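You operate a simulated robot arm through the tools that you are given. There is no shell and no other tool.

You run a simulated robot arm. Do the job below in one go: nothing can be reset, and whatever is moved stays where it is left.

## Task
At the cabinet panel, switch the truck from mains power to the generator.
Fine: air and outlet breakers off before the dial turns, then on again, air first; the generator keeps running.

Only the result counts: the job must be done as asked and must still hold three seconds after the hand-in. Knocking over, shifting, dropping, spilling or breaking anything else fails it.

## Robot
A 6-joint arm with a two-finger parallel gripper, fixed in place. Base frame: the origin is on the floor under the middle of its stand, x ahead of it, y to its left, z up. Lengths are in m, angles in rad, forces in N, time in s.
With the tool pointing down near the work surface it reaches from about 0.2 to 0.78 m from the base axis. Its first joint turns from -2.897 to 2.897 rad. Payload 3.43 kg.
The tool frame sits at the grasp point between the pads (the TCP): z along the fingers, y along the line on which they close. The tips reach 0.034 m beyond it. Largest opening 0.128 m; finger width 0.024, thickness 0.012; the body of the gripper, 0.048 by 0.13 m, starts 0.096 m behind the TCP.
Orientation is that of the tool frame in the base frame, as [roll, pitch, yaw] about the fixed x, y, z axes, in that order (R = Rz(yaw) Ry(pitch) Rx(roll)). With the fingers straight down and closing along the base's y, the tool's x points along the base's -x, its y along +y and its z along -z.

## Interface
- The arm moves only by the tool drive_tool. Its argument "rows" is a list of rows, each a list of 7 numbers: the turn, a rotation vector about the tool's x, y, z in rad, then the shift along the tool's x, y, z in m, then the gripper command, from -1 (fully open) to 1 (shut), values between in proportion. In form: [[wx, wy, wz, tx, ty, tz, jaw], ...]. A call has 1 to 20 rows; each row shifts and turns the commanded pose from where the row before left it, along the tool's axes as they then stand. A row lasts 0.2 s, in which the tool goes at most 0.05 m and 0.15 rad; a call with a longer step from one row to the next is refused whole, and so is a gripper value outside its range. A pose out of reach is approached as far as the arm can. The call stops where the force on the tool passes 40 N (or 10 N more than at its start, if that is more) or the arm is blocked; 0.2 s more then pass. Each finger travels about 0.045 m/s and halts on what it meets, pressing with about 35 N; the grip force reading is that of the motor and also rises with nothing between the fingers. The clock runs only during rows and for 0.2 s after the last one: add rows that do not move to give the fingers time. The reply holds the time, the measured pose of the TCP, the force on the tool along the base axes, the opening and the grip force, in the units named above and with some noise, with the torque about the TCP (base axes, N m) and any sound that the robot's microphone picked up.
- Cameras (640 x 400 px; columns grow to the right, rows downward): "scene" is fixed at [0.0504, -0.4988, 1.0686]; the picture's right is [0.83, -0.55, 0.00], its down [-0.17, -0.26, -0.95] and it looks along [0.52, 0.79, -0.31] (base axes); focal length 329 px, centre (320, 200). "wrist" rides on the gripper at [0.076, -0.011, -0.16] in the tool frame; the picture's right is [0.15, 0.99, 0.00], its down [-0.88, 0.13, -0.46] and it looks along [-0.45, 0.07, 0.89] (tool axes); focal length 234 px, centre (320, 200). There is no depth. A picture from a camera that has moved, and an enlarged one, comes with that camera's place and axes in the base frame and with its lens.
- grab_frame(camera): a new picture of that camera. It takes no simulated time.
- zoom(camera, box): a new picture of the part [left, top, right, bottom] of that camera's present view, enlarged. It takes no simulated time.
- sign_off(): hands the job in; it is judged then, once.

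Places have to be worked out from the pictures, the camera data and where the tool is seen. Open the gripper and draw the arm clear of the work before you hand the job in, unless the task says otherwise.

The tools are called as name(argument=value, ...) on one line, values as JSON. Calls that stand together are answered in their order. drive_tool: Moves the arm, as the interface text tells. Its arguments: {"type":"object","properties":{"rows":{"type":"array","items":{"type":"array","items":{"type":"number"}}}},"required":["rows"]} The other tools are called the same way: grab_frame (camera) takes a picture; zoom (camera, box) takes an enlarged picture of a part of a camera's view; sign_off () hands the job in.

At the start:

```text
time: 0.0
tool_pos: [0.3687, 0.3009, 0.9521]
tcp_rot: [-3.141, -0.002, -3.141]
wrist_force: [-0.4, 1.0, 0.7]
ft_torque: [-0.02, 0.0, -0.01]
finger_gap: 0.1279
grasp_force: 0.0
```

scene: 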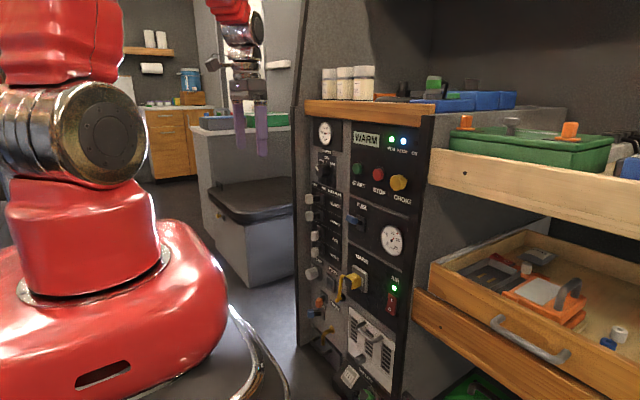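
wrist: 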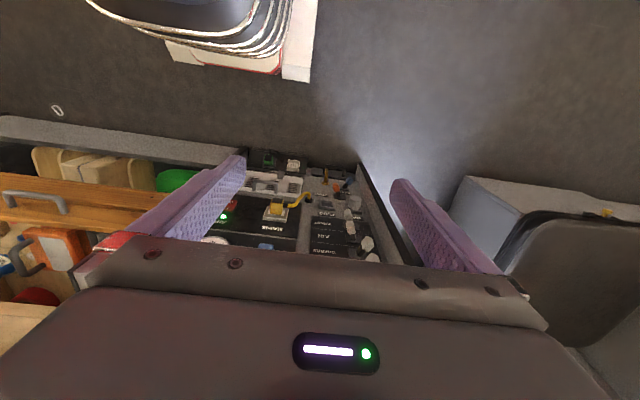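

I start by looking closely at the panel in the scene camera to identify the controls.

zoom(camera="scene", box=[290, 100, 430, 190])

zoom(camera="scene", box=[290, 180, 430, 270])

zoom(camera="scene", box=[290, 250, 430, 340])

zoom(camera="scene", box=[290, 310, 430, 400])

```text
4.44 times, centred on (360, 145) of scene
camera zoom: at [0.0504, -0.4988, 1.0686], right [0.83, -0.55, 0.0], down [-0.17, -0.26, -0.95], along [0.52, 0.79, -0.31], focal length 1462 px, centre (142, 444)
```

zoom: 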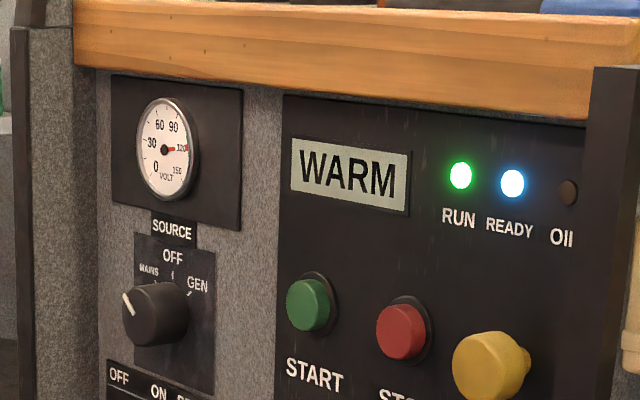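

```text
4.44 times, centred on (360, 225) of scene
camera zoom: at [0.0504, -0.4988, 1.0686], right [0.83, -0.55, 0.0], down [-0.17, -0.26, -0.95], along [0.52, 0.79, -0.31], focal length 1462 px, centre (142, 89)
```

zoom: 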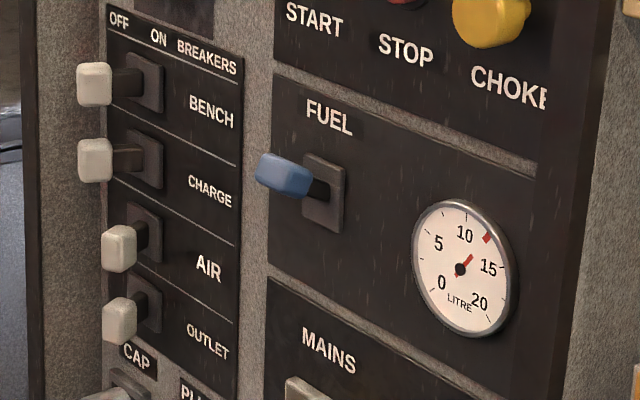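

```text
4.44 times, centred on (360, 295) of scene
camera zoom: at [0.0504, -0.4988, 1.0686], right [0.83, -0.55, 0.0], down [-0.17, -0.26, -0.95], along [0.52, 0.79, -0.31], focal length 1462 px, centre (142, -222)
```

zoom: 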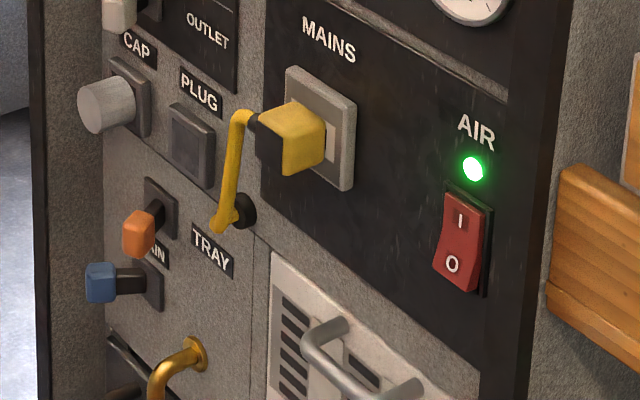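

```text
4.44 times, centred on (360, 355) of scene
camera zoom: at [0.0504, -0.4988, 1.0686], right [0.83, -0.55, 0.0], down [-0.17, -0.26, -0.95], along [0.52, 0.79, -0.31], focal length 1462 px, centre (142, -489)
```

zoom: 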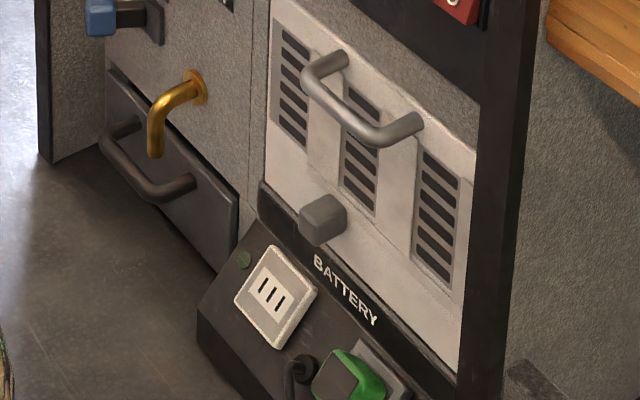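

The SOURCE dial points at MAINS. The BENCH and CHARGE levers are left (OFF), AIR and OUTLET are right (ON), and RUN and READY are lit. Triangulating both cameras puts the panel face near x≈0.68, with the breakers near y≈0.45 (AIR z≈0.57, OUTLET z≈0.505) and the dial near (0.43, 0.81). I first move a little forward and pitch the tool to point at the panel.

drive_tool(rows=[[0, 0, 0, -0.03, 0, 0, -1], [0, 0, 0, -0.03, 0, 0, -1], [0, -0.1428, 0, 0, 0, 0, -1], [0, -0.1428, 0, 0, 0, 0, -1], [0, -0.1428, 0, 0, 0, 0, -1], [0, -0.1428, 0, 0, 0, 0, -1], [0, -0.1428, 0, 0, 0, 0, -1], [0, -0.1428, 0, 0, 0, 0, -1], [0, -0.1428, 0, 0, 0, 0, -1], [0, -0.1428, 0, 0, 0, 0, -1], [0, -0.1428, 0, 0, 0, 0, -1], [0, -0.1428, 0, 0, 0, 0, -1], [0, -0.1428, 0, 0, 0, 0, -1], [0, 0, 0, 0, 0, 0, -1]])

```text
time: 3.0
tool_pos: [0.4282, 0.301, 0.9533]
tcp_rot: [0.474, 1.57, 0.473]
wrist_force: [0.8, 0.7, 0.3]
ft_torque: [-0.02, -0.01, -0.04]
finger_gap: 0.1281
grasp_force: 0.1
```

The tool now points along +x (tool x = base −z, tool y = base +y). I take pictures from here.

grab_frame(camera="wrist")

grab_frame(camera="scene")

```text
taken
camera wrist: at [0.2682, 0.2892, 0.8772], right [0.0, 0.99, -0.15], down [-0.46, 0.13, 0.88], along [0.89, 0.07, 0.45], focal length 234 px, centre (320, 200)
```

wrist: 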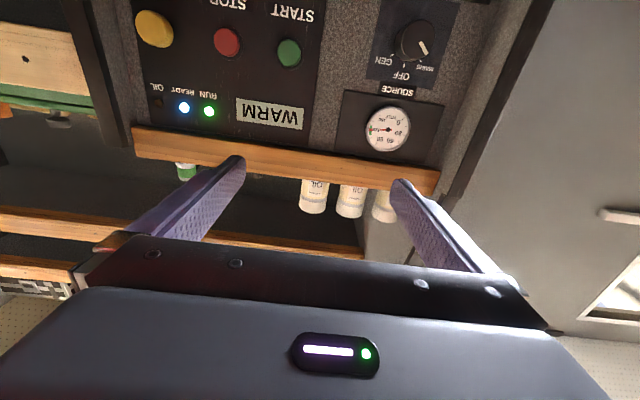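

```text
taken
```

scene: 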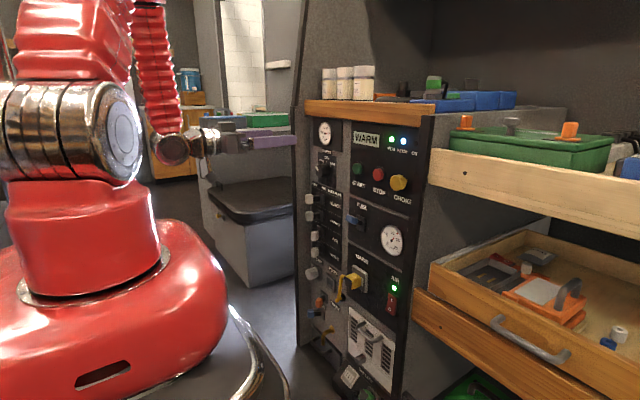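

The wrist view is upside down but clear. I move down and left to face the breaker column, staying well off the panel.

drive_tool(rows=[[0, 0, 0, 0.035, 0.013, 0, -1], [0, 0, 0, 0.035, 0.013, 0, -1], [0, 0, 0, 0.035, 0.013, 0, -1], [0, 0, 0, 0.035, 0.013, 0, -1], [0, 0, 0, 0.035, 0.013, 0, -1], [0, 0, 0, 0.035, 0.013, 0, -1], [0, 0, 0, 0.035, 0.013, 0, -1], [0, 0, 0, 0.035, 0.013, 0, -1], [0, 0, 0, 0.035, 0.013, 0, -1], [0, 0, 0, 0.035, 0.013, 0, -1], [0, 0, 0, 0, 0, 0, -1]])

grab_frame(camera="wrist")

grab_frame(camera="scene")

```text
time: 5.4
tool_pos: [0.4456, 0.4812, 0.646]
tcp_rot: [0.401, 1.57, 0.4]
wrist_force: [-0.5, -0.1, 0.3]
ft_torque: [0.01, -0.01, 0.0]
finger_gap: 0.1278
grasp_force: 0.1
out of reach, approached as far as the arm can: row 1, 2, 3, 4, 5, 7
```

```text
taken
camera wrist: at [0.2862, 0.4691, 0.5698], right [0.0, 0.99, -0.15], down [-0.46, 0.13, 0.88], along [0.89, 0.07, 0.45], focal length 234 px, centre (320, 200)
```

wrist: 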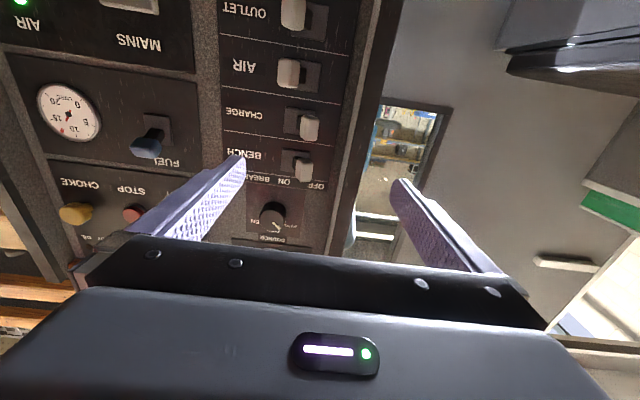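

```text
taken
```

scene: 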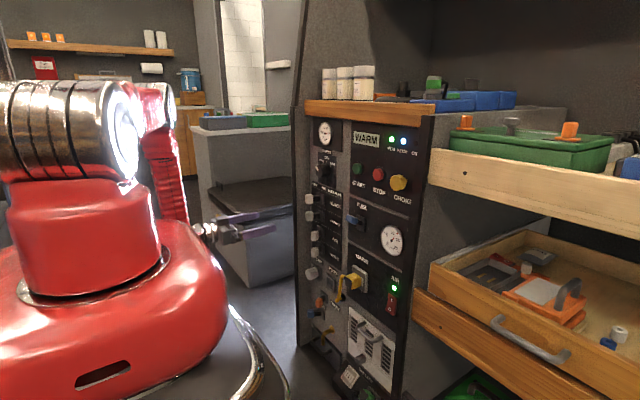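

Some rows were at the arm's inner reach limit, so the TCP ended at (0.446, 0.481, 0.646). I zoom the wrist view to measure the levers and dial from here.

zoom(camera="wrist", box=[200, 0, 360, 100])

zoom(camera="wrist", box=[200, 90, 360, 190])

zoom(camera="wrist", box=[220, 170, 340, 245])

```text
4.00 times, centred on (280, 50) of wrist
camera zoom: at [0.2862, 0.4691, 0.5698], right [0.0, 0.99, -0.15], down [-0.46, 0.13, 0.88], along [0.89, 0.07, 0.45], focal length 937 px, centre (480, 800)
```

zoom: 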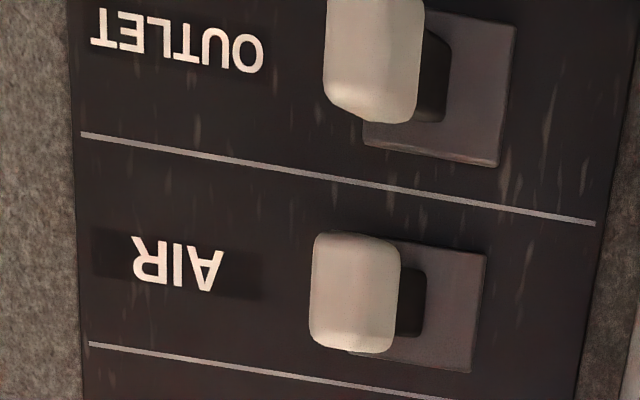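

```text
4.00 times, centred on (280, 140) of wrist
camera zoom: at [0.2862, 0.4691, 0.5698], right [0.0, 0.99, -0.15], down [-0.46, 0.13, 0.88], along [0.89, 0.07, 0.45], focal length 937 px, centre (480, 440)
```

zoom: 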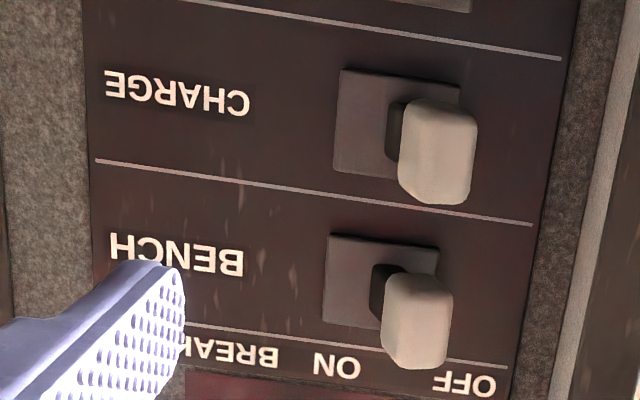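

```text
5.33 times, centred on (280, 208) of wrist
camera zoom: at [0.2862, 0.4691, 0.5698], right [0.0, 0.99, -0.15], down [-0.46, 0.13, 0.88], along [0.89, 0.07, 0.45], focal length 1249 px, centre (533, 160)
```

zoom: 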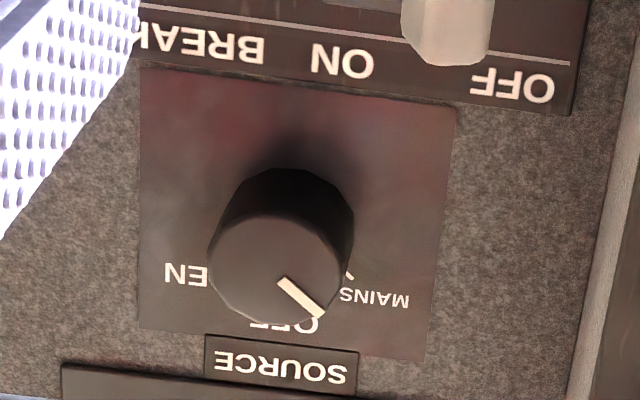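

The two cameras agree. The ON knobs sit at about (0.637, 0.428) with AIR at z≈0.568 and OUTLET at z≈0.504, OFF knobs sit at y≈0.464, and the left wall starts at y≈0.52. I narrow the fingers to about 42 mm so they can straddle a knob, and move to a standoff in front of the AIR lever.

drive_tool(rows=[[0, 0, 0, 0.0, 0.0, 0.0225, 0.344], [0, 0, 0, 0.0195, -0.0125, 0.0225, 0.344], [0, 0, 0, 0.0195, -0.0125, 0.0225, 0.344], [0, 0, 0, 0.0195, -0.0125, 0.0225, 0.344], [0, 0, 0, 0.0195, -0.0135, 0, 0.344], [0, 0, 0, 0, 0, 0, 0.344]])

grab_frame(camera="wrist")

grab_frame(camera="scene")

```text
time: 6.8
tool_pos: [0.5363, 0.4281, 0.5667]
tcp_rot: [2.599, 1.57, 2.599]
wrist_force: [-0.9, 0.2, -0.5]
ft_torque: [0.0, -0.01, 0.01]
finger_gap: 0.0423
grasp_force: 0.1
```

```text
taken
camera wrist: at [0.3772, 0.4171, 0.4911], right [0.0, 0.99, -0.15], down [-0.46, 0.13, 0.88], along [0.89, 0.07, 0.45], focal length 234 px, centre (320, 200)
```

wrist: 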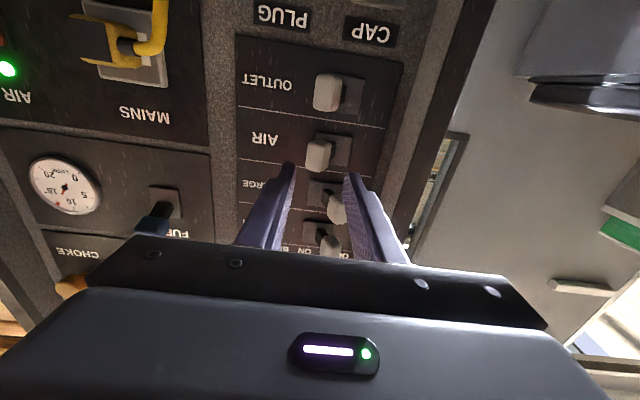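

```text
taken
```

scene: 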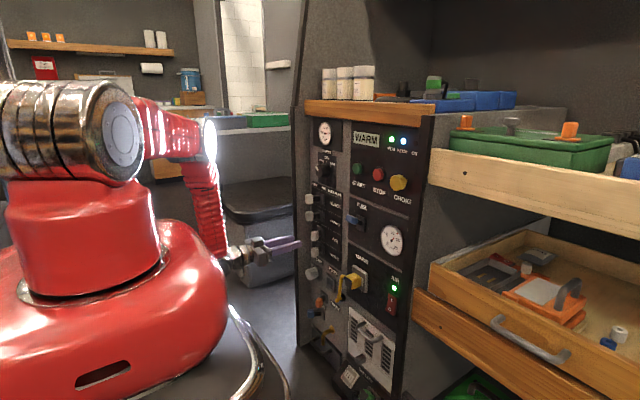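

The standoff pose is exact. I zoom on the AIR and OUTLET knobs to refine their positions before closing in.

zoom(camera="wrist", box=[230, 60, 390, 160])

zoom(camera="wrist", box=[230, 120, 390, 220])

zoom(camera="scene", box=[230, 190, 370, 290])

```text
4.00 times, centred on (310, 110) of wrist
camera zoom: at [0.3772, 0.4171, 0.4911], right [0.0, 0.99, -0.15], down [-0.46, 0.13, 0.88], along [0.89, 0.07, 0.45], focal length 937 px, centre (360, 560)
```

zoom: 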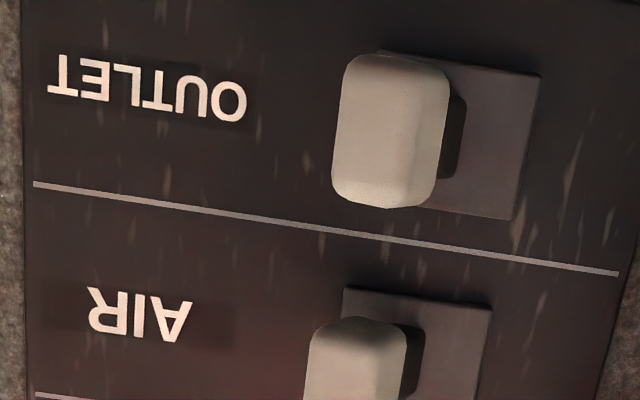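

```text
4.00 times, centred on (310, 170) of wrist
camera zoom: at [0.3772, 0.4171, 0.4911], right [0.0, 0.99, -0.15], down [-0.46, 0.13, 0.88], along [0.89, 0.07, 0.45], focal length 937 px, centre (360, 320)
```

zoom: 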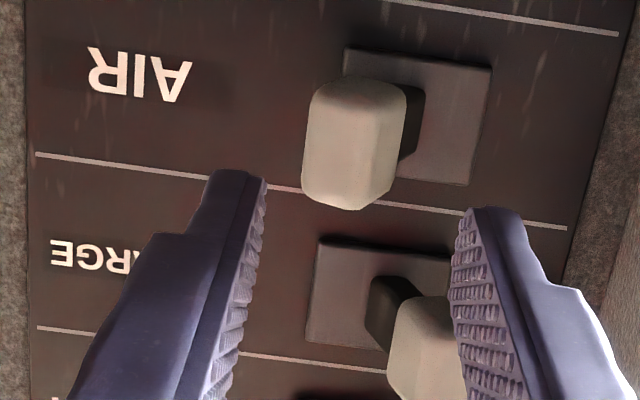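

```text
4.00 times, centred on (300, 240) of scene
camera zoom: at [0.0504, -0.4988, 1.0686], right [0.83, -0.55, 0.0], down [-0.17, -0.26, -0.95], along [0.52, 0.79, -0.31], focal length 1316 px, centre (400, 40)
```

zoom: 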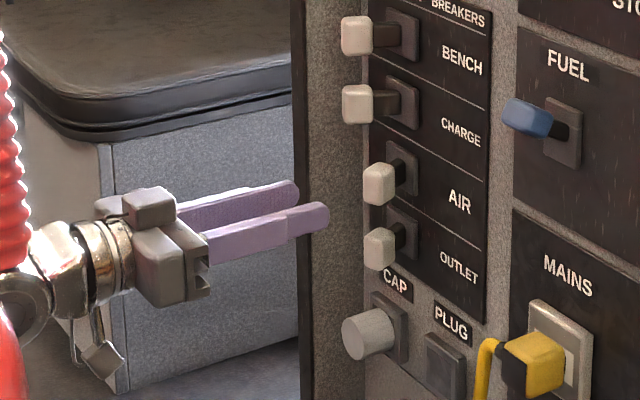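

AIR knob refined to about (0.638, 0.427, 0.567), already centred between the fingers. I advance 76 mm to straddle it, with the tips reaching x≈0.646, well short of the panel.

drive_tool(rows=[[0, 0, 0, 0, 0, 0.019, 0.344], [0, 0, 0, 0, 0, 0.019, 0.344], [0, 0, 0, 0, 0, 0.019, 0.344], [0, 0, 0, 0, 0, 0.019, 0.344]])

grab_frame(camera="wrist")

zoom(camera="scene", box=[250, 190, 390, 290])

```text
time: 7.8
tool_pos: [0.613, 0.4276, 0.5667]
tcp_rot: [0.886, 1.57, 0.886]
wrist_force: [0.8, 1.0, 1.5]
ft_torque: [-0.03, 0.0, 0.01]
finger_gap: 0.0423
grasp_force: 0.1
```

```text
taken
camera wrist: at [0.4528, 0.4162, 0.4911], right [0.0, 0.99, -0.15], down [-0.46, 0.13, 0.88], along [0.89, 0.07, 0.45], focal length 234 px, centre (320, 200)
```

wrist: 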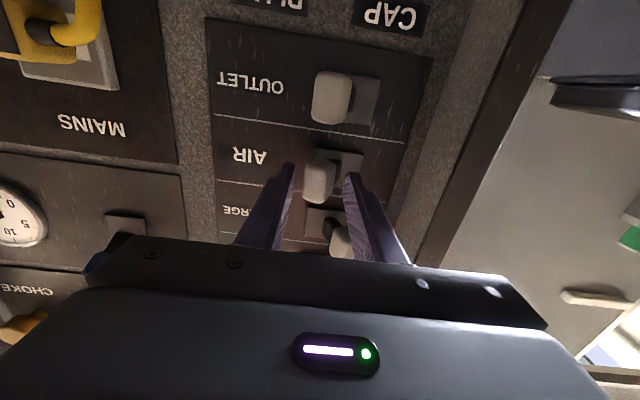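

```text
4.00 times, centred on (320, 240) of scene
camera zoom: at [0.0504, -0.4988, 1.0686], right [0.83, -0.55, 0.0], down [-0.17, -0.26, -0.95], along [0.52, 0.79, -0.31], focal length 1316 px, centre (320, 40)
```

zoom: 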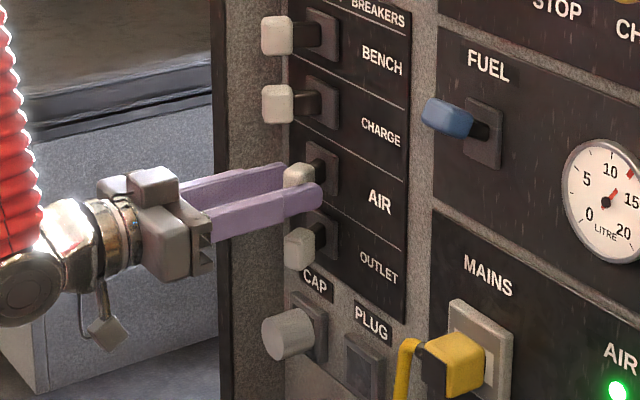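

The fingers straddle the AIR knob without contact. I push it left (+y) to OFF in small steps, watching the force and sounds.

drive_tool(rows=[[0, 0, 0, 0, 0.008, 0, 0.344], [0, 0, 0, 0, 0.008, 0, 0.344], [0, 0, 0, 0, 0.008, 0, 0.344], [0, 0, 0, 0, 0.008, 0, 0.344], [0, 0, 0, 0, 0.008, 0, 0.344], [0, 0, 0, 0, 0.004, 0, 0.344]])

zoom(camera="scene", box=[250, 190, 390, 290])

grab_frame(camera="wrist")

```text
time: 9.2
tool_pos: [0.6131, 0.4718, 0.5676]
tcp_rot: [3.136, 1.57, 3.133]
wrist_force: [-1.6, -10.1, 3.7]
ft_torque: [-0.11, -0.11, -0.36]
finger_gap: 0.0474
grasp_force: 4.7
```

```text
4.00 times, centred on (320, 240) of scene
camera zoom: at [0.0504, -0.4988, 1.0686], right [0.83, -0.55, 0.0], down [-0.17, -0.26, -0.95], along [0.52, 0.79, -0.31], focal length 1316 px, centre (320, 40)
```

zoom: 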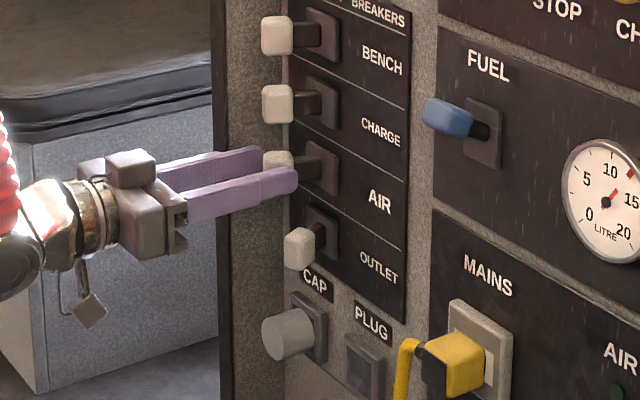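

```text
taken
camera wrist: at [0.4534, 0.4607, 0.4914], right [0.0, 0.99, -0.15], down [-0.46, 0.13, 0.88], along [0.89, 0.06, 0.45], focal length 234 px, centre (320, 200)
```

wrist: 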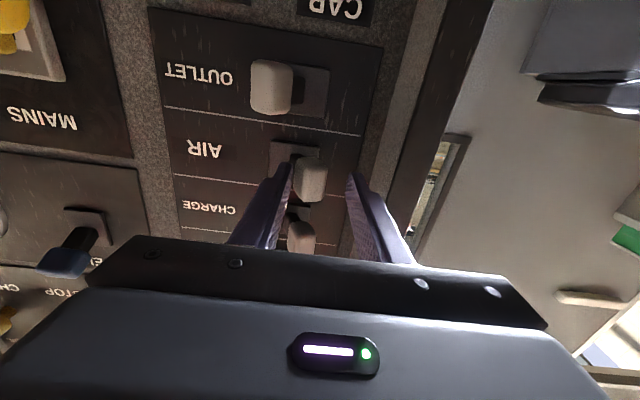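

The AIR lever is at its OFF stop and the AIR lamp has gone out. I centre the fingers, back straight out, and shift down and right to stand off in front of the OUTLET lever.

drive_tool(rows=[[0, 0, 0, 0, -0.0085, 0, 0.344], [0, 0, 0, 0, 0, -0.02, 0.344], [0, 0, 0, 0, 0, -0.023, 0.344], [0, 0, 0, 0, 0, -0.023, 0.344], [0, 0, 0, 0.0315, -0.0185, 0, 0.344], [0, 0, 0, 0.0315, -0.0185, 0, 0.344], [0, 0, 0, 0, 0, 0, 0.344]])

zoom(camera="wrist", box=[200, 60, 400, 185])

zoom(camera="scene", box=[250, 190, 390, 290])

```text
time: 10.8
tool_pos: [0.5459, 0.4277, 0.5035]
tcp_rot: [-1.081, 1.57, -1.084]
wrist_force: [-0.5, -0.2, -0.5]
ft_torque: [0.01, -0.01, -0.03]
finger_gap: 0.042
grasp_force: 0.1
```

```text
3.20 times, centred on (300, 122) of wrist
camera zoom: at [0.3868, 0.4161, 0.4272], right [0.0, 0.99, -0.15], down [-0.46, 0.13, 0.88], along [0.89, 0.07, 0.45], focal length 749 px, centre (384, 448)
```

zoom: 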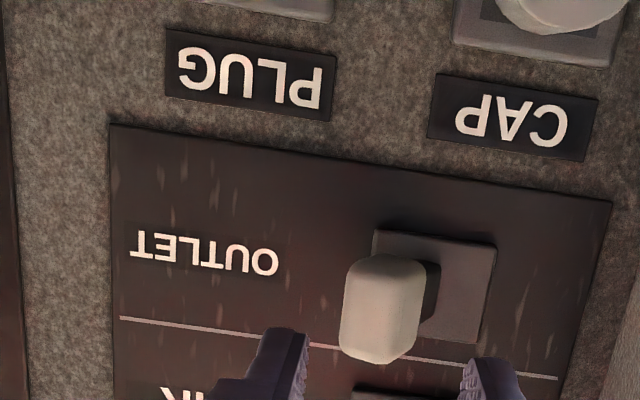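

```text
4.00 times, centred on (320, 240) of scene
camera zoom: at [0.0504, -0.4988, 1.0686], right [0.83, -0.55, 0.0], down [-0.17, -0.26, -0.95], along [0.52, 0.79, -0.31], focal length 1316 px, centre (320, 40)
```

zoom: 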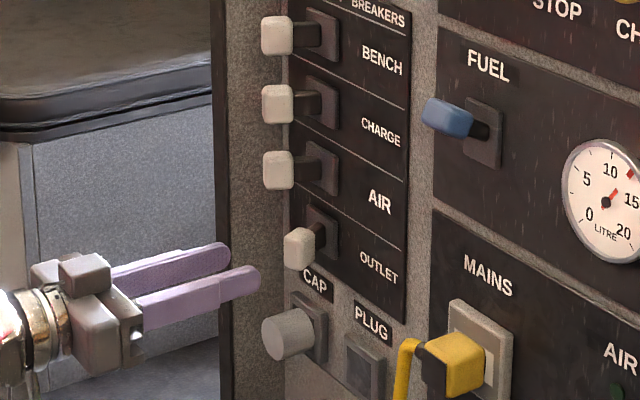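

AIR now matches the other OFF levers, and the OUTLET knob is at about (0.638, 0.4275, 0.501). I advance to straddle it, then push it left to OFF.

drive_tool(rows=[[0, 0, 0, 0.002, 0, 0.017, 0.344], [0, 0, 0, 0, 0, 0.017, 0.344], [0, 0, 0, 0, 0, 0.017, 0.344], [0, 0, 0, 0, 0, 0.016, 0.344], [0, 0, 0, 0, 0, 0, 0.344]])

zoom(camera="wrist", box=[200, 100, 400, 225])

zoom(camera="scene", box=[250, 190, 390, 290])

```text
time: 12.0
tool_pos: [0.615, 0.4274, 0.5017]
tcp_rot: [2.962, 1.571, 2.964]
wrist_force: [-0.9, -0.3, -0.1]
ft_torque: [0.03, 0.0, 0.02]
finger_gap: 0.042
grasp_force: 0.1
```

```text
3.20 times, centred on (300, 162) of wrist
camera zoom: at [0.4541, 0.416, 0.4262], right [0.0, 0.99, -0.15], down [-0.46, 0.13, 0.88], along [0.89, 0.07, 0.45], focal length 749 px, centre (384, 320)
```

zoom: 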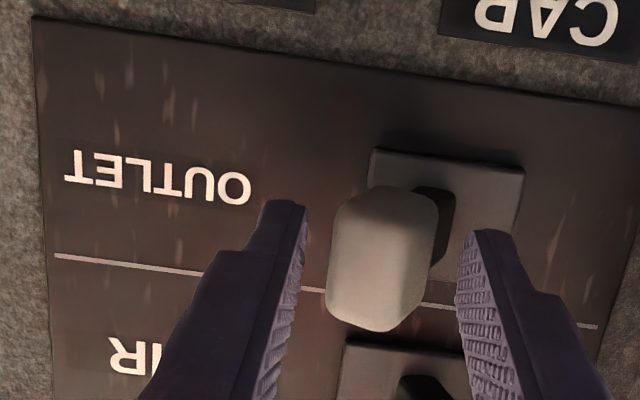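

```text
4.00 times, centred on (320, 240) of scene
camera zoom: at [0.0504, -0.4988, 1.0686], right [0.83, -0.55, 0.0], down [-0.17, -0.26, -0.95], along [0.52, 0.79, -0.31], focal length 1316 px, centre (320, 40)
```

zoom: 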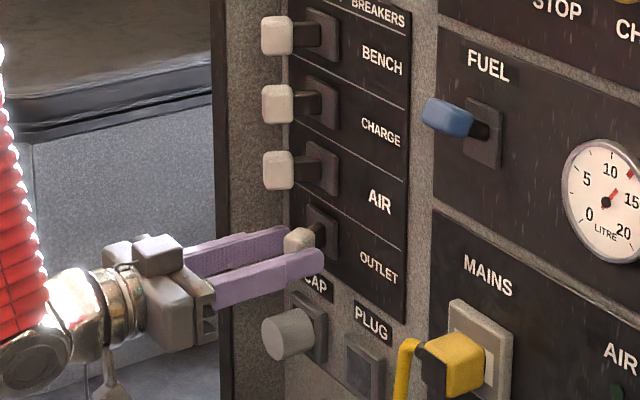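

The OUTLET knob is between the fingers with no contact. I push it left to OFF.

drive_tool(rows=[[0, 0, 0, 0, 0.008, 0, 0.344], [0, 0, 0, 0, 0.008, 0, 0.344], [0, 0, 0, 0, 0.008, 0, 0.344], [0, 0, 0, 0, 0.008, 0, 0.344], [0, 0, 0, 0, 0.008, 0, 0.344], [0, 0, 0, 0, 0.004, 0, 0.344]])

zoom(camera="scene", box=[250, 190, 390, 290])

```text
time: 13.4
tool_pos: [0.6125, 0.4693, 0.5016]
tcp_rot: [-2.405, 1.568, -2.407]
wrist_force: [-0.7, -4.7, 1.6]
ft_torque: [-0.05, -0.09, -0.14]
finger_gap: 0.0446
grasp_force: 2.3
```

```text
4.00 times, centred on (320, 240) of scene
camera zoom: at [0.0504, -0.4988, 1.0686], right [0.83, -0.55, 0.0], down [-0.17, -0.26, -0.95], along [0.52, 0.79, -0.31], focal length 1316 px, centre (320, 40)
```

zoom: 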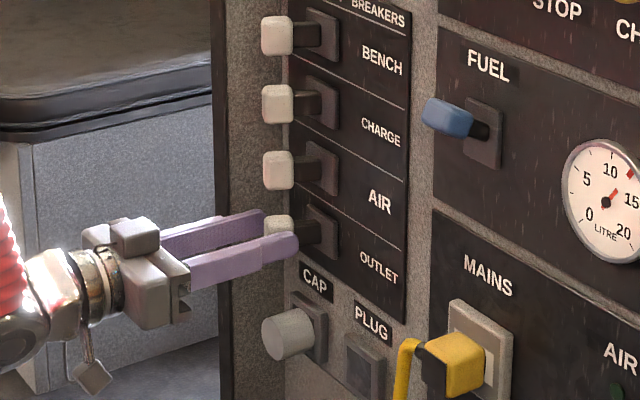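

OUTLET is at its OFF stop too. I back out and rise to a standoff in front of the SOURCE dial, opening the fingers to about 80 mm.

drive_tool(rows=[[0, 0, 0, 0, -0.0065, 0, 0.344], [0, 0, 0, 0, 0, -0.023, 0.344], [0, 0, 0, 0, 0, -0.023, 0.344], [0, 0, 0, 0, 0, -0.023, 0.344], [0, 0, 0, -0.03, -0.008, -0.01, 0.344], [0, 0, 0, -0.034, -0.007, 0, 0.1], [0, 0, 0, -0.034, -0.007, 0, -0.25], [0, 0, 0, -0.034, -0.007, 0, -0.25], [0, 0, 0, -0.034, -0.007, 0, -0.25], [0, 0, 0, -0.034, -0.007, 0, -0.25], [0, 0, 0, -0.034, 0, 0, -0.25], [0, 0, 0, -0.034, 0, 0, -0.25], [0, 0, 0, -0.032, 0, 0, -0.25], [0, 0, 0, 0, 0, 0, -0.25]])

grab_frame(camera="wrist")

grab_frame(camera="scene")

```text
time: 16.4
tool_pos: [0.5362, 0.4213, 0.8032]
tcp_rot: [0.389, 1.57, 0.388]
wrist_force: [0.1, -0.5, 0.2]
ft_torque: [-0.01, 0.02, 0.0]
finger_gap: 0.0801
grasp_force: 0.1
```

```text
taken
camera wrist: at [0.3756, 0.4103, 0.7262], right [0.0, 0.99, -0.15], down [-0.46, 0.13, 0.88], along [0.89, 0.07, 0.45], focal length 234 px, centre (320, 200)
```

wrist: 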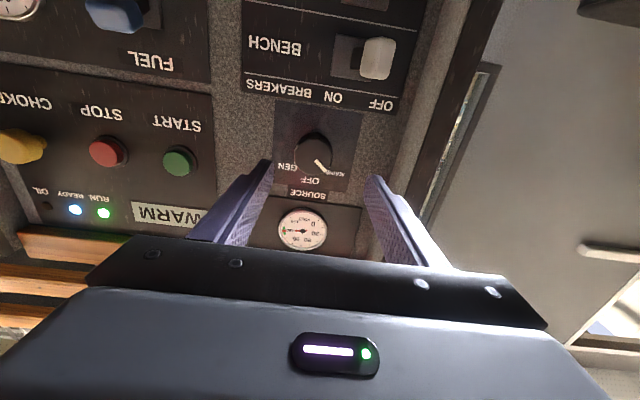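

```text
taken
```

scene: 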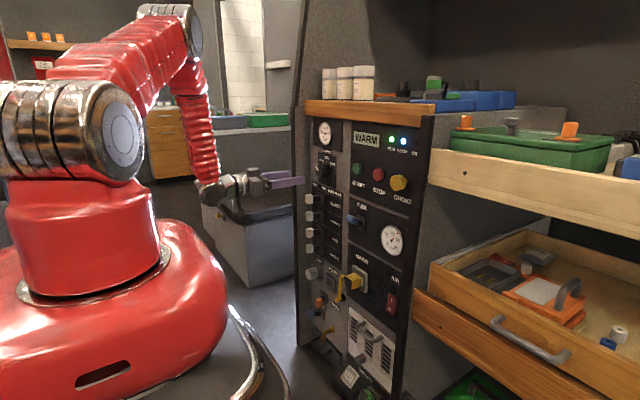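

I zoom on the dial from both cameras to fix its centre, size and pointer angle.

zoom(camera="wrist", box=[240, 80, 400, 180])

zoom(camera="scene", box=[290, 110, 390, 210])

zoom(camera="scene", box=[290, 180, 410, 260])

```text
4.00 times, centred on (320, 130) of wrist
camera zoom: at [0.3756, 0.4103, 0.7262], right [0.0, 0.99, -0.15], down [-0.46, 0.13, 0.88], along [0.89, 0.07, 0.45], focal length 937 px, centre (320, 480)
```

zoom: 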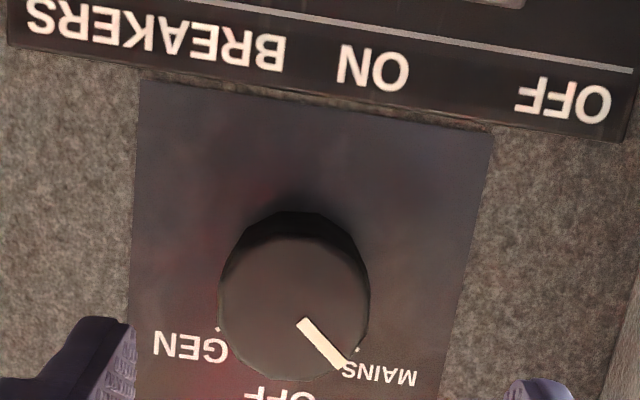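

```text
4.00 times, centred on (340, 160) of scene
camera zoom: at [0.0504, -0.4988, 1.0686], right [0.83, -0.55, 0.0], down [-0.17, -0.26, -0.95], along [0.52, 0.79, -0.31], focal length 1316 px, centre (240, 360)
```

zoom: 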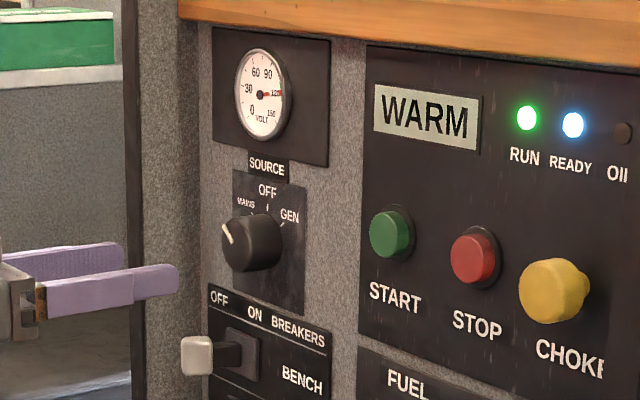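

```text
5.00 times, centred on (350, 220) of scene
camera zoom: at [0.0504, -0.4988, 1.0686], right [0.83, -0.55, 0.0], down [-0.17, -0.26, -0.95], along [0.52, 0.79, -0.31], focal length 1645 px, centre (170, 100)
```

zoom: 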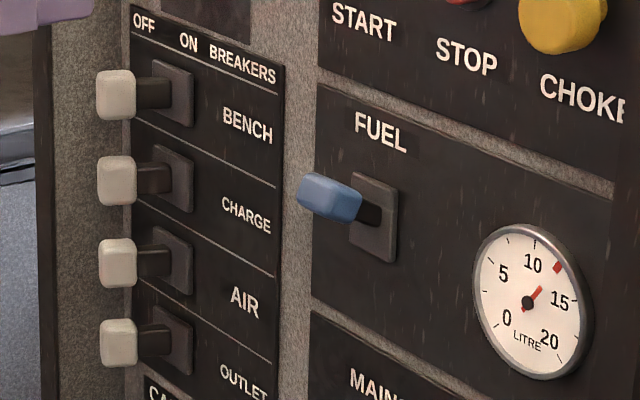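

All four breakers now read OFF. The dial's front centre is at about (0.651, 0.4155, 0.811), radius ≈22 mm, with its pointer about 52° left of vertical and GEN mirrored on the right, so it needs roughly +100° clockwise. I align on its axis and test wrist roll in free air, ending pre-rotated at about −52°.

drive_tool(rows=[[0, 0, 0, -0.008, -0.0058, 0, -0.25], [0, 0, 0.15, 0, 0, 0, -0.25], [0, 0, 0.15, 0, 0, 0, -0.25], [0, 0, 0.15, 0, 0, 0, -0.25], [0, 0, 0.15, 0, 0, 0, -0.25], [0, 0, 0.15, 0, 0, 0, -0.25], [0, 0, 0.15, 0, 0, 0, -0.25], [0, 0, 0, 0, 0, 0, -0.25]])

grab_frame(camera="wrist")

```text
time: 17.5
tool_pos: [0.5949, 0.561, 0.882]
tcp_rot: [1.589, 1.079, 1.551]
wrist_force: [-17.1, -22.1, 0.7]
ft_torque: [-0.8, 0.38, -1.17]
finger_gap: 0.0913
grasp_force: 9.8
out of reach, approached as far as the arm can: row 2, 3, 4, 5
stopped in row 5: the force on the tool passed its limit at 68 N (the readings are from after the stop); the commanded pose is now the measured one
```

```text
taken
camera wrist: at [0.4358, 0.5927, 0.8113], right [0.04, 0.94, 0.34], down [-0.46, -0.29, 0.84], along [0.89, -0.19, 0.42], focal length 234 px, centre (320, 200)
```

wrist: 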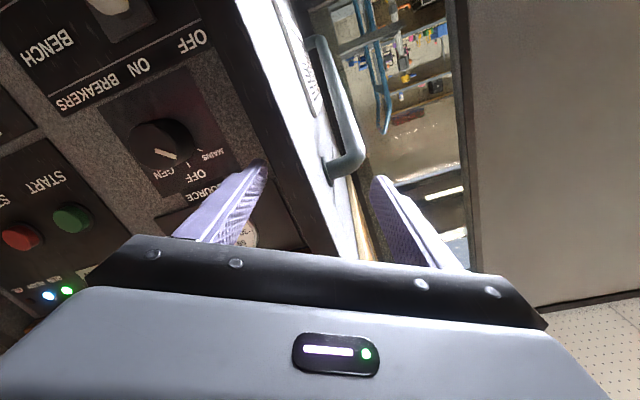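

The wrist hit a roll limit and the arm swung sideways until the fingers touched the cabinet's left wall. I look before moving anything.

grab_frame(camera="scene")

zoom(camera="scene", box=[220, 110, 380, 210])

zoom(camera="wrist", box=[160, 120, 480, 320])

```text
taken
```

scene: 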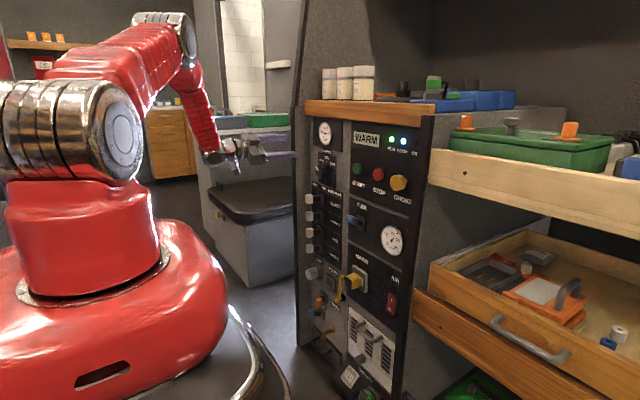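

```text
4.00 times, centred on (300, 160) of scene
camera zoom: at [0.0504, -0.4988, 1.0686], right [0.83, -0.55, 0.0], down [-0.17, -0.26, -0.95], along [0.52, 0.79, -0.31], focal length 1316 px, centre (400, 360)
```

zoom: 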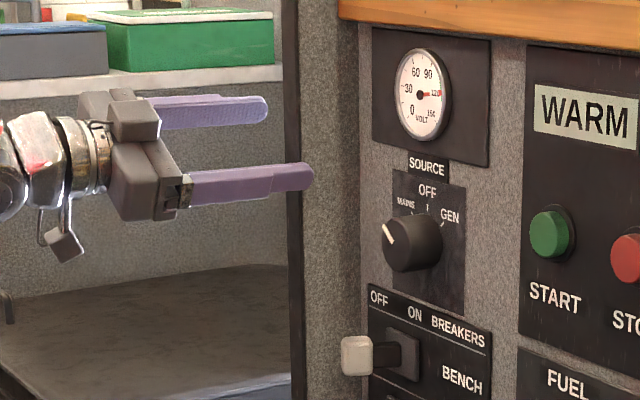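

```text
2.00 times, centred on (320, 220) of wrist
camera zoom: at [0.4358, 0.5927, 0.8113], right [0.04, 0.94, 0.34], down [-0.46, -0.29, 0.84], along [0.89, -0.19, 0.42], focal length 468 px, centre (320, 160)
```

zoom: 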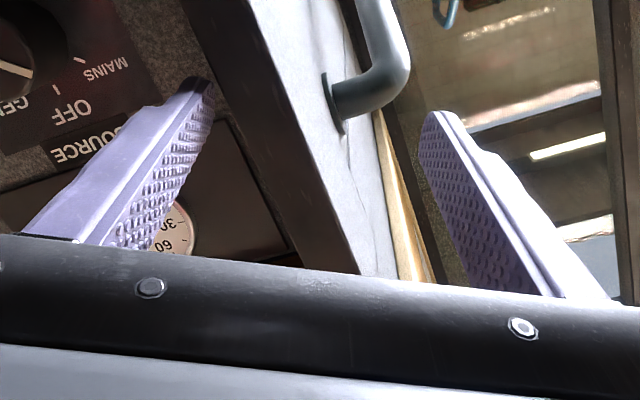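

The fingers straddle the fixed wall edge and nothing has been displaced. The tool still points almost exactly along +x, so I relax the jaws slightly and back straight out in small steps.

drive_tool(rows=[[0, 0, 0, 0, 0, -0.01, -0.45], [0, 0, 0, 0, 0, -0.015, -0.45], [0, 0, 0, 0, 0, -0.02, -0.45]])

grab_frame(camera="wrist")

zoom(camera="scene", box=[220, 110, 380, 210])

```text
time: 18.3
tool_pos: [0.5532, 0.5722, 0.8853]
tcp_rot: [1.594, 1.079, 1.558]
wrist_force: [0.1, 0.1, -0.3]
ft_torque: [0.02, -0.01, 0.0]
finger_gap: 0.0929
grasp_force: 0.0
out of reach, approached as far as the arm can: row 3
```

```text
taken
camera wrist: at [0.3942, 0.6029, 0.8162], right [0.04, 0.94, 0.34], down [-0.46, -0.29, 0.84], along [0.89, -0.18, 0.42], focal length 234 px, centre (320, 200)
```

wrist: 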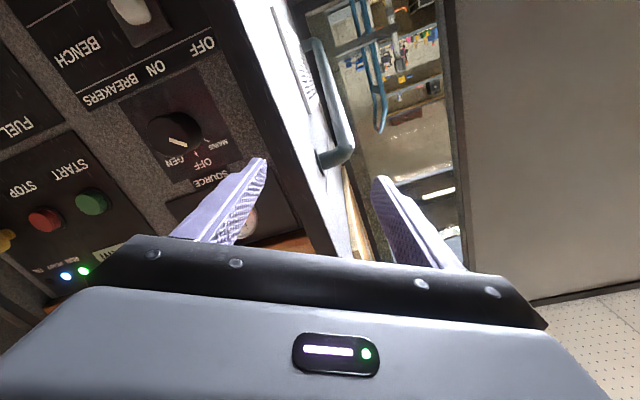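

```text
4.00 times, centred on (300, 160) of scene
camera zoom: at [0.0504, -0.4988, 1.0686], right [0.83, -0.55, 0.0], down [-0.17, -0.26, -0.95], along [0.52, 0.79, -0.31], focal length 1316 px, centre (400, 360)
```

zoom: 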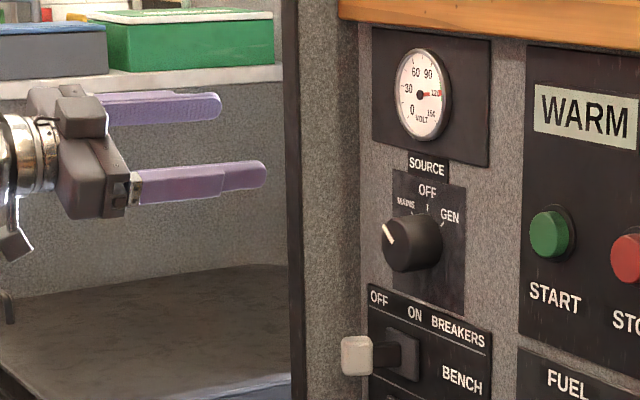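

The tool is free with no contact force. I rotate back negative, away from the roll limit, and check that it stays reachable.

drive_tool(rows=[[0, 0, -0.1, 0, 0, 0, -0.45], [0, 0, -0.15, 0, 0, 0, -0.45], [0, 0, -0.15, 0, 0, -0.01, -0.45], [0, 0, -0.1, 0, 0, -0.01, -0.45]])

```text
time: 19.3
tool_pos: [0.5333, 0.5728, 0.886]
tcp_rot: [-2.442, 1.559, -2.471]
wrist_force: [-0.2, -1.3, 0.1]
ft_torque: [0.01, 0.0, 0.02]
finger_gap: 0.0931
grasp_force: 0.0
```

Negative roll is fully reachable. I correct the slight tilt and return to the dial axis at the standoff without adding roll.

drive_tool(rows=[[-0.029, -0.009, 0, 0, 0, -0.003, -0.25], [0, 0, 0, 0.015, -0.0315, 0, -0.25], [0, 0, 0, 0.015, -0.0315, 0, -0.25], [0, 0, 0, 0.015, -0.0315, 0, -0.25], [0, 0, 0, 0.015, -0.0315, 0, -0.25], [0, 0, 0, 0.015, -0.0315, 0, -0.25], [0, 0, 0, 0, 0, 0, -0.25]])

```text
time: 20.9
tool_pos: [0.5286, 0.417, 0.8118]
tcp_rot: [-1.258, 1.568, -1.259]
wrist_force: [-0.6, 0.5, 0.2]
ft_torque: [-0.01, -0.02, 0.0]
finger_gap: 0.0801
grasp_force: 0.1
```

Back on the dial axis at (0.529, 0.417, 0.812) with the tilt gone. I roll negative in short, checked batches.

drive_tool(rows=[[0, 0, -0.15, 0, 0, 0, -0.25], [0, 0, -0.15, 0, 0, 0, -0.25], [0, 0, -0.15, 0, 0, 0, -0.25]])

```text
time: 21.7
tool_pos: [0.5305, 0.4151, 0.8133]
tcp_rot: [-1.568, 1.116, -1.571]
wrist_force: [0.2, 0.5, 0.1]
ft_torque: [-0.02, 0.01, -0.03]
finger_gap: 0.08
grasp_force: 0.1
```

That batch was reachable and the TCP held on the axis. I continue rolling.

drive_tool(rows=[[0, 0, -0.15, 0, 0, 0, -0.25], [0, 0, -0.15, 0, 0, 0, -0.25], [0, 0, -0.15, 0, 0, 0, -0.25], [0, 0, -0.15, 0, 0, 0, -0.25]])

```text
time: 22.7
tool_pos: [0.5291, 0.4147, 0.8113]
tcp_rot: [-1.57, 0.517, -1.569]
wrist_force: [-0.9, 0.8, -0.3]
ft_torque: [0.02, -0.01, 0.01]
finger_gap: 0.08
grasp_force: 0.1
```

Still reachable at about −1.05 rad. I continue to about −1.9 rad so the whole turn can be done in one grip.

drive_tool(rows=[[0, 0, -0.14, 0, 0, 0, -0.25], [0, 0, -0.14, 0, 0, 0, -0.25], [0, 0, -0.14, 0, 0, 0, -0.25], [0, 0, -0.14, 0, 0, 0, -0.25], [0, 0, -0.14, 0, 0, 0, -0.25], [0, 0, -0.14, 0, 0, 0, -0.25], [0, 0, 0, 0, 0, 0, -0.25]])

grab_frame(camera="wrist")

grab_frame(camera="scene")

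```text
time: 24.3
tool_pos: [0.5293, 0.4157, 0.8127]
tcp_rot: [-1.571, -0.325, -1.574]
wrist_force: [-0.7, -1.1, -0.3]
ft_torque: [-0.01, 0.0, -0.01]
finger_gap: 0.08
grasp_force: 0.1
```

```text
taken
camera wrist: at [0.3699, 0.3469, 0.8474], right [0.0, -0.45, -0.89], down [-0.45, 0.79, -0.4], along [0.89, 0.41, -0.21], focal length 234 px, centre (320, 200)
```

wrist: 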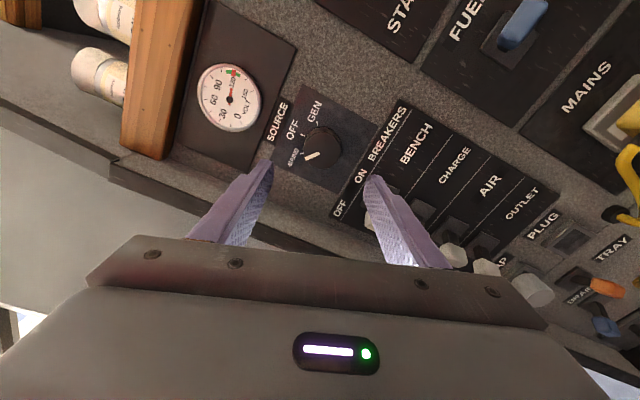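

```text
taken
```

scene: 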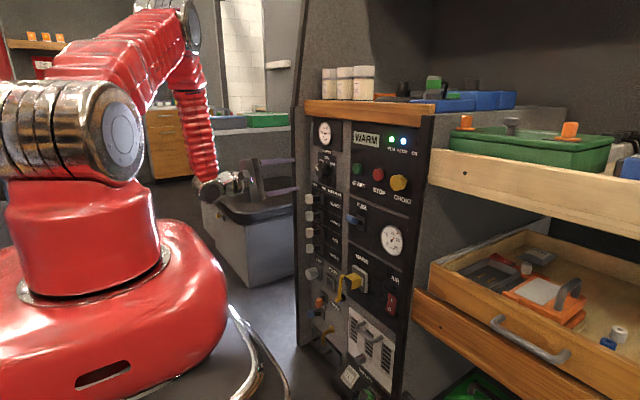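

Fully reachable at about −1.9 rad. I re-measure the dial from this new angle.

zoom(camera="wrist", box=[240, 90, 400, 190])

zoom(camera="scene", box=[220, 130, 360, 220])

```text
4.00 times, centred on (320, 140) of wrist
camera zoom: at [0.3699, 0.3469, 0.8474], right [0.0, -0.45, -0.89], down [-0.45, 0.79, -0.4], along [0.89, 0.41, -0.21], focal length 937 px, centre (320, 440)
```

zoom: 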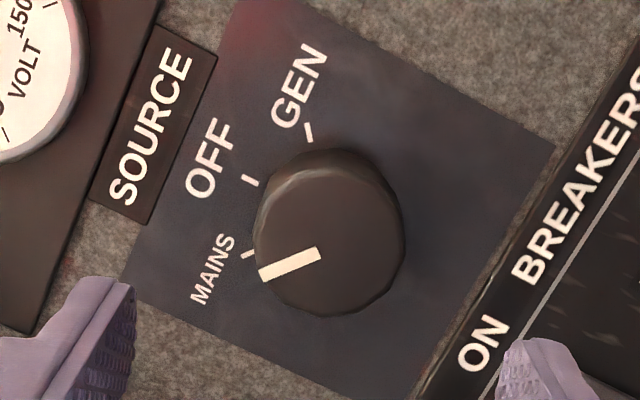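

```text
4.44 times, centred on (290, 175) of scene
camera zoom: at [0.0504, -0.4988, 1.0686], right [0.83, -0.55, 0.0], down [-0.17, -0.26, -0.95], along [0.52, 0.79, -0.31], focal length 1462 px, centre (453, 311)
```

zoom: 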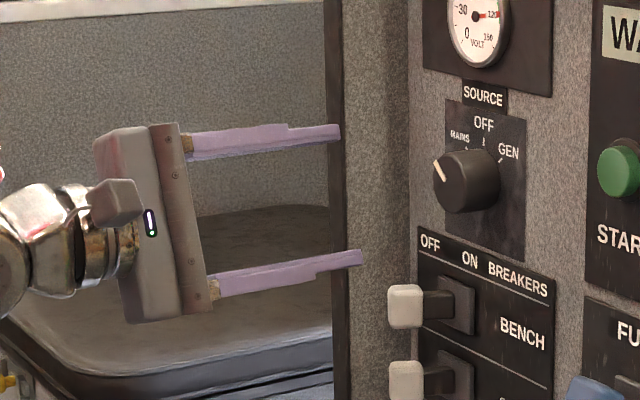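

Dial centre refined to (0.416, 0.809), with MAINS and GEN at about ±48°. I nudge the axis down 3 mm and advance so the tips reach x≈0.67 around the dial.

drive_tool(rows=[[0, 0, 0, -0.001, 0.0028, 0.03, -0.25], [0, 0, 0, 0, 0, 0.03, -0.25], [0, 0, 0, 0, 0, 0.027, -0.25], [0, 0, 0, 0, 0, 0.019, -0.25], [0, 0, 0, 0, 0, 0, -0.25]])

zoom(camera="wrist", box=[200, 80, 440, 230])

zoom(camera="scene", box=[240, 130, 380, 220])

```text
time: 25.5
tool_pos: [0.6346, 0.4146, 0.8097]
tcp_rot: [-1.57, -0.321, -1.573]
wrist_force: [0.3, 0.0, -0.3]
ft_torque: [-0.02, -0.02, 0.02]
finger_gap: 0.0802
grasp_force: 0.1
```

```text
2.67 times, centred on (320, 155) of wrist
camera zoom: at [0.475, 0.3455, 0.8441], right [0.0, -0.45, -0.89], down [-0.45, 0.79, -0.4], along [0.89, 0.41, -0.21], focal length 624 px, centre (320, 320)
```

zoom: 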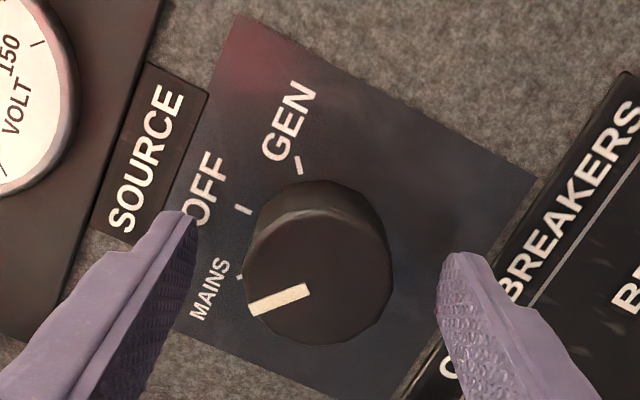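

```text
4.44 times, centred on (310, 175) of scene
camera zoom: at [0.0504, -0.4988, 1.0686], right [0.83, -0.55, 0.0], down [-0.17, -0.26, -0.95], along [0.52, 0.79, -0.31], focal length 1462 px, centre (364, 311)
```

zoom: 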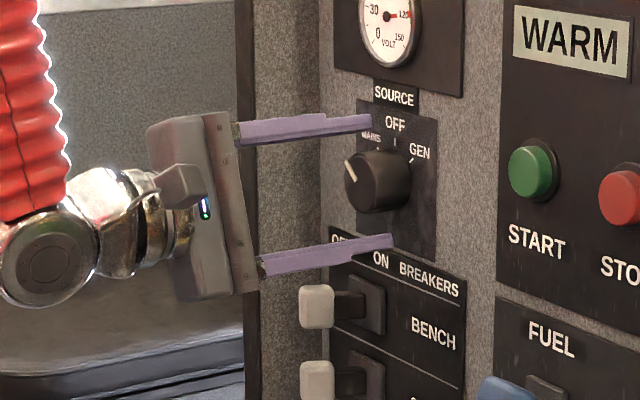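

The dial sits centred between the fingertips. I close the gripper on it.

drive_tool(rows=[[0, 0, 0, 0, 0, 0, 0.5], [0, 0, 0, 0, 0, 0, 0.8], [0, 0, 0, 0, 0, 0, 1], [0, 0, 0, 0, 0, 0, 1]])

zoom(camera="wrist", box=[200, 80, 440, 230])

```text
time: 26.5
tool_pos: [0.6357, 0.4153, 0.8106]
tcp_rot: [-1.567, -0.321, -1.573]
wrist_force: [0.8, 2.7, 4.9]
ft_torque: [-0.01, 0.31, -0.14]
finger_gap: 0.0476
grasp_force: 45.2
```

```text
2.67 times, centred on (320, 155) of wrist
camera zoom: at [0.4748, 0.3457, 0.8444], right [0.0, -0.45, -0.89], down [-0.45, 0.79, -0.4], along [0.89, 0.41, -0.2], focal length 624 px, centre (320, 320)
```

zoom: 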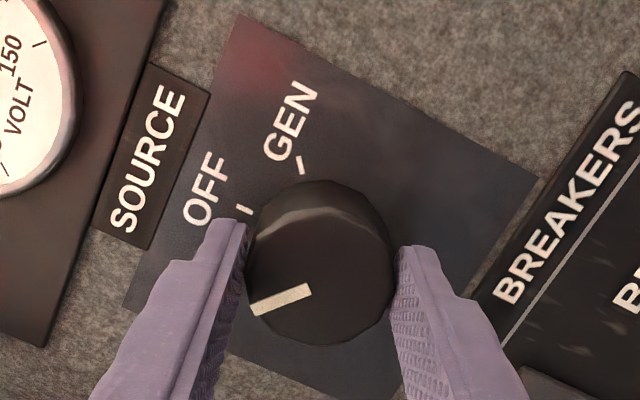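

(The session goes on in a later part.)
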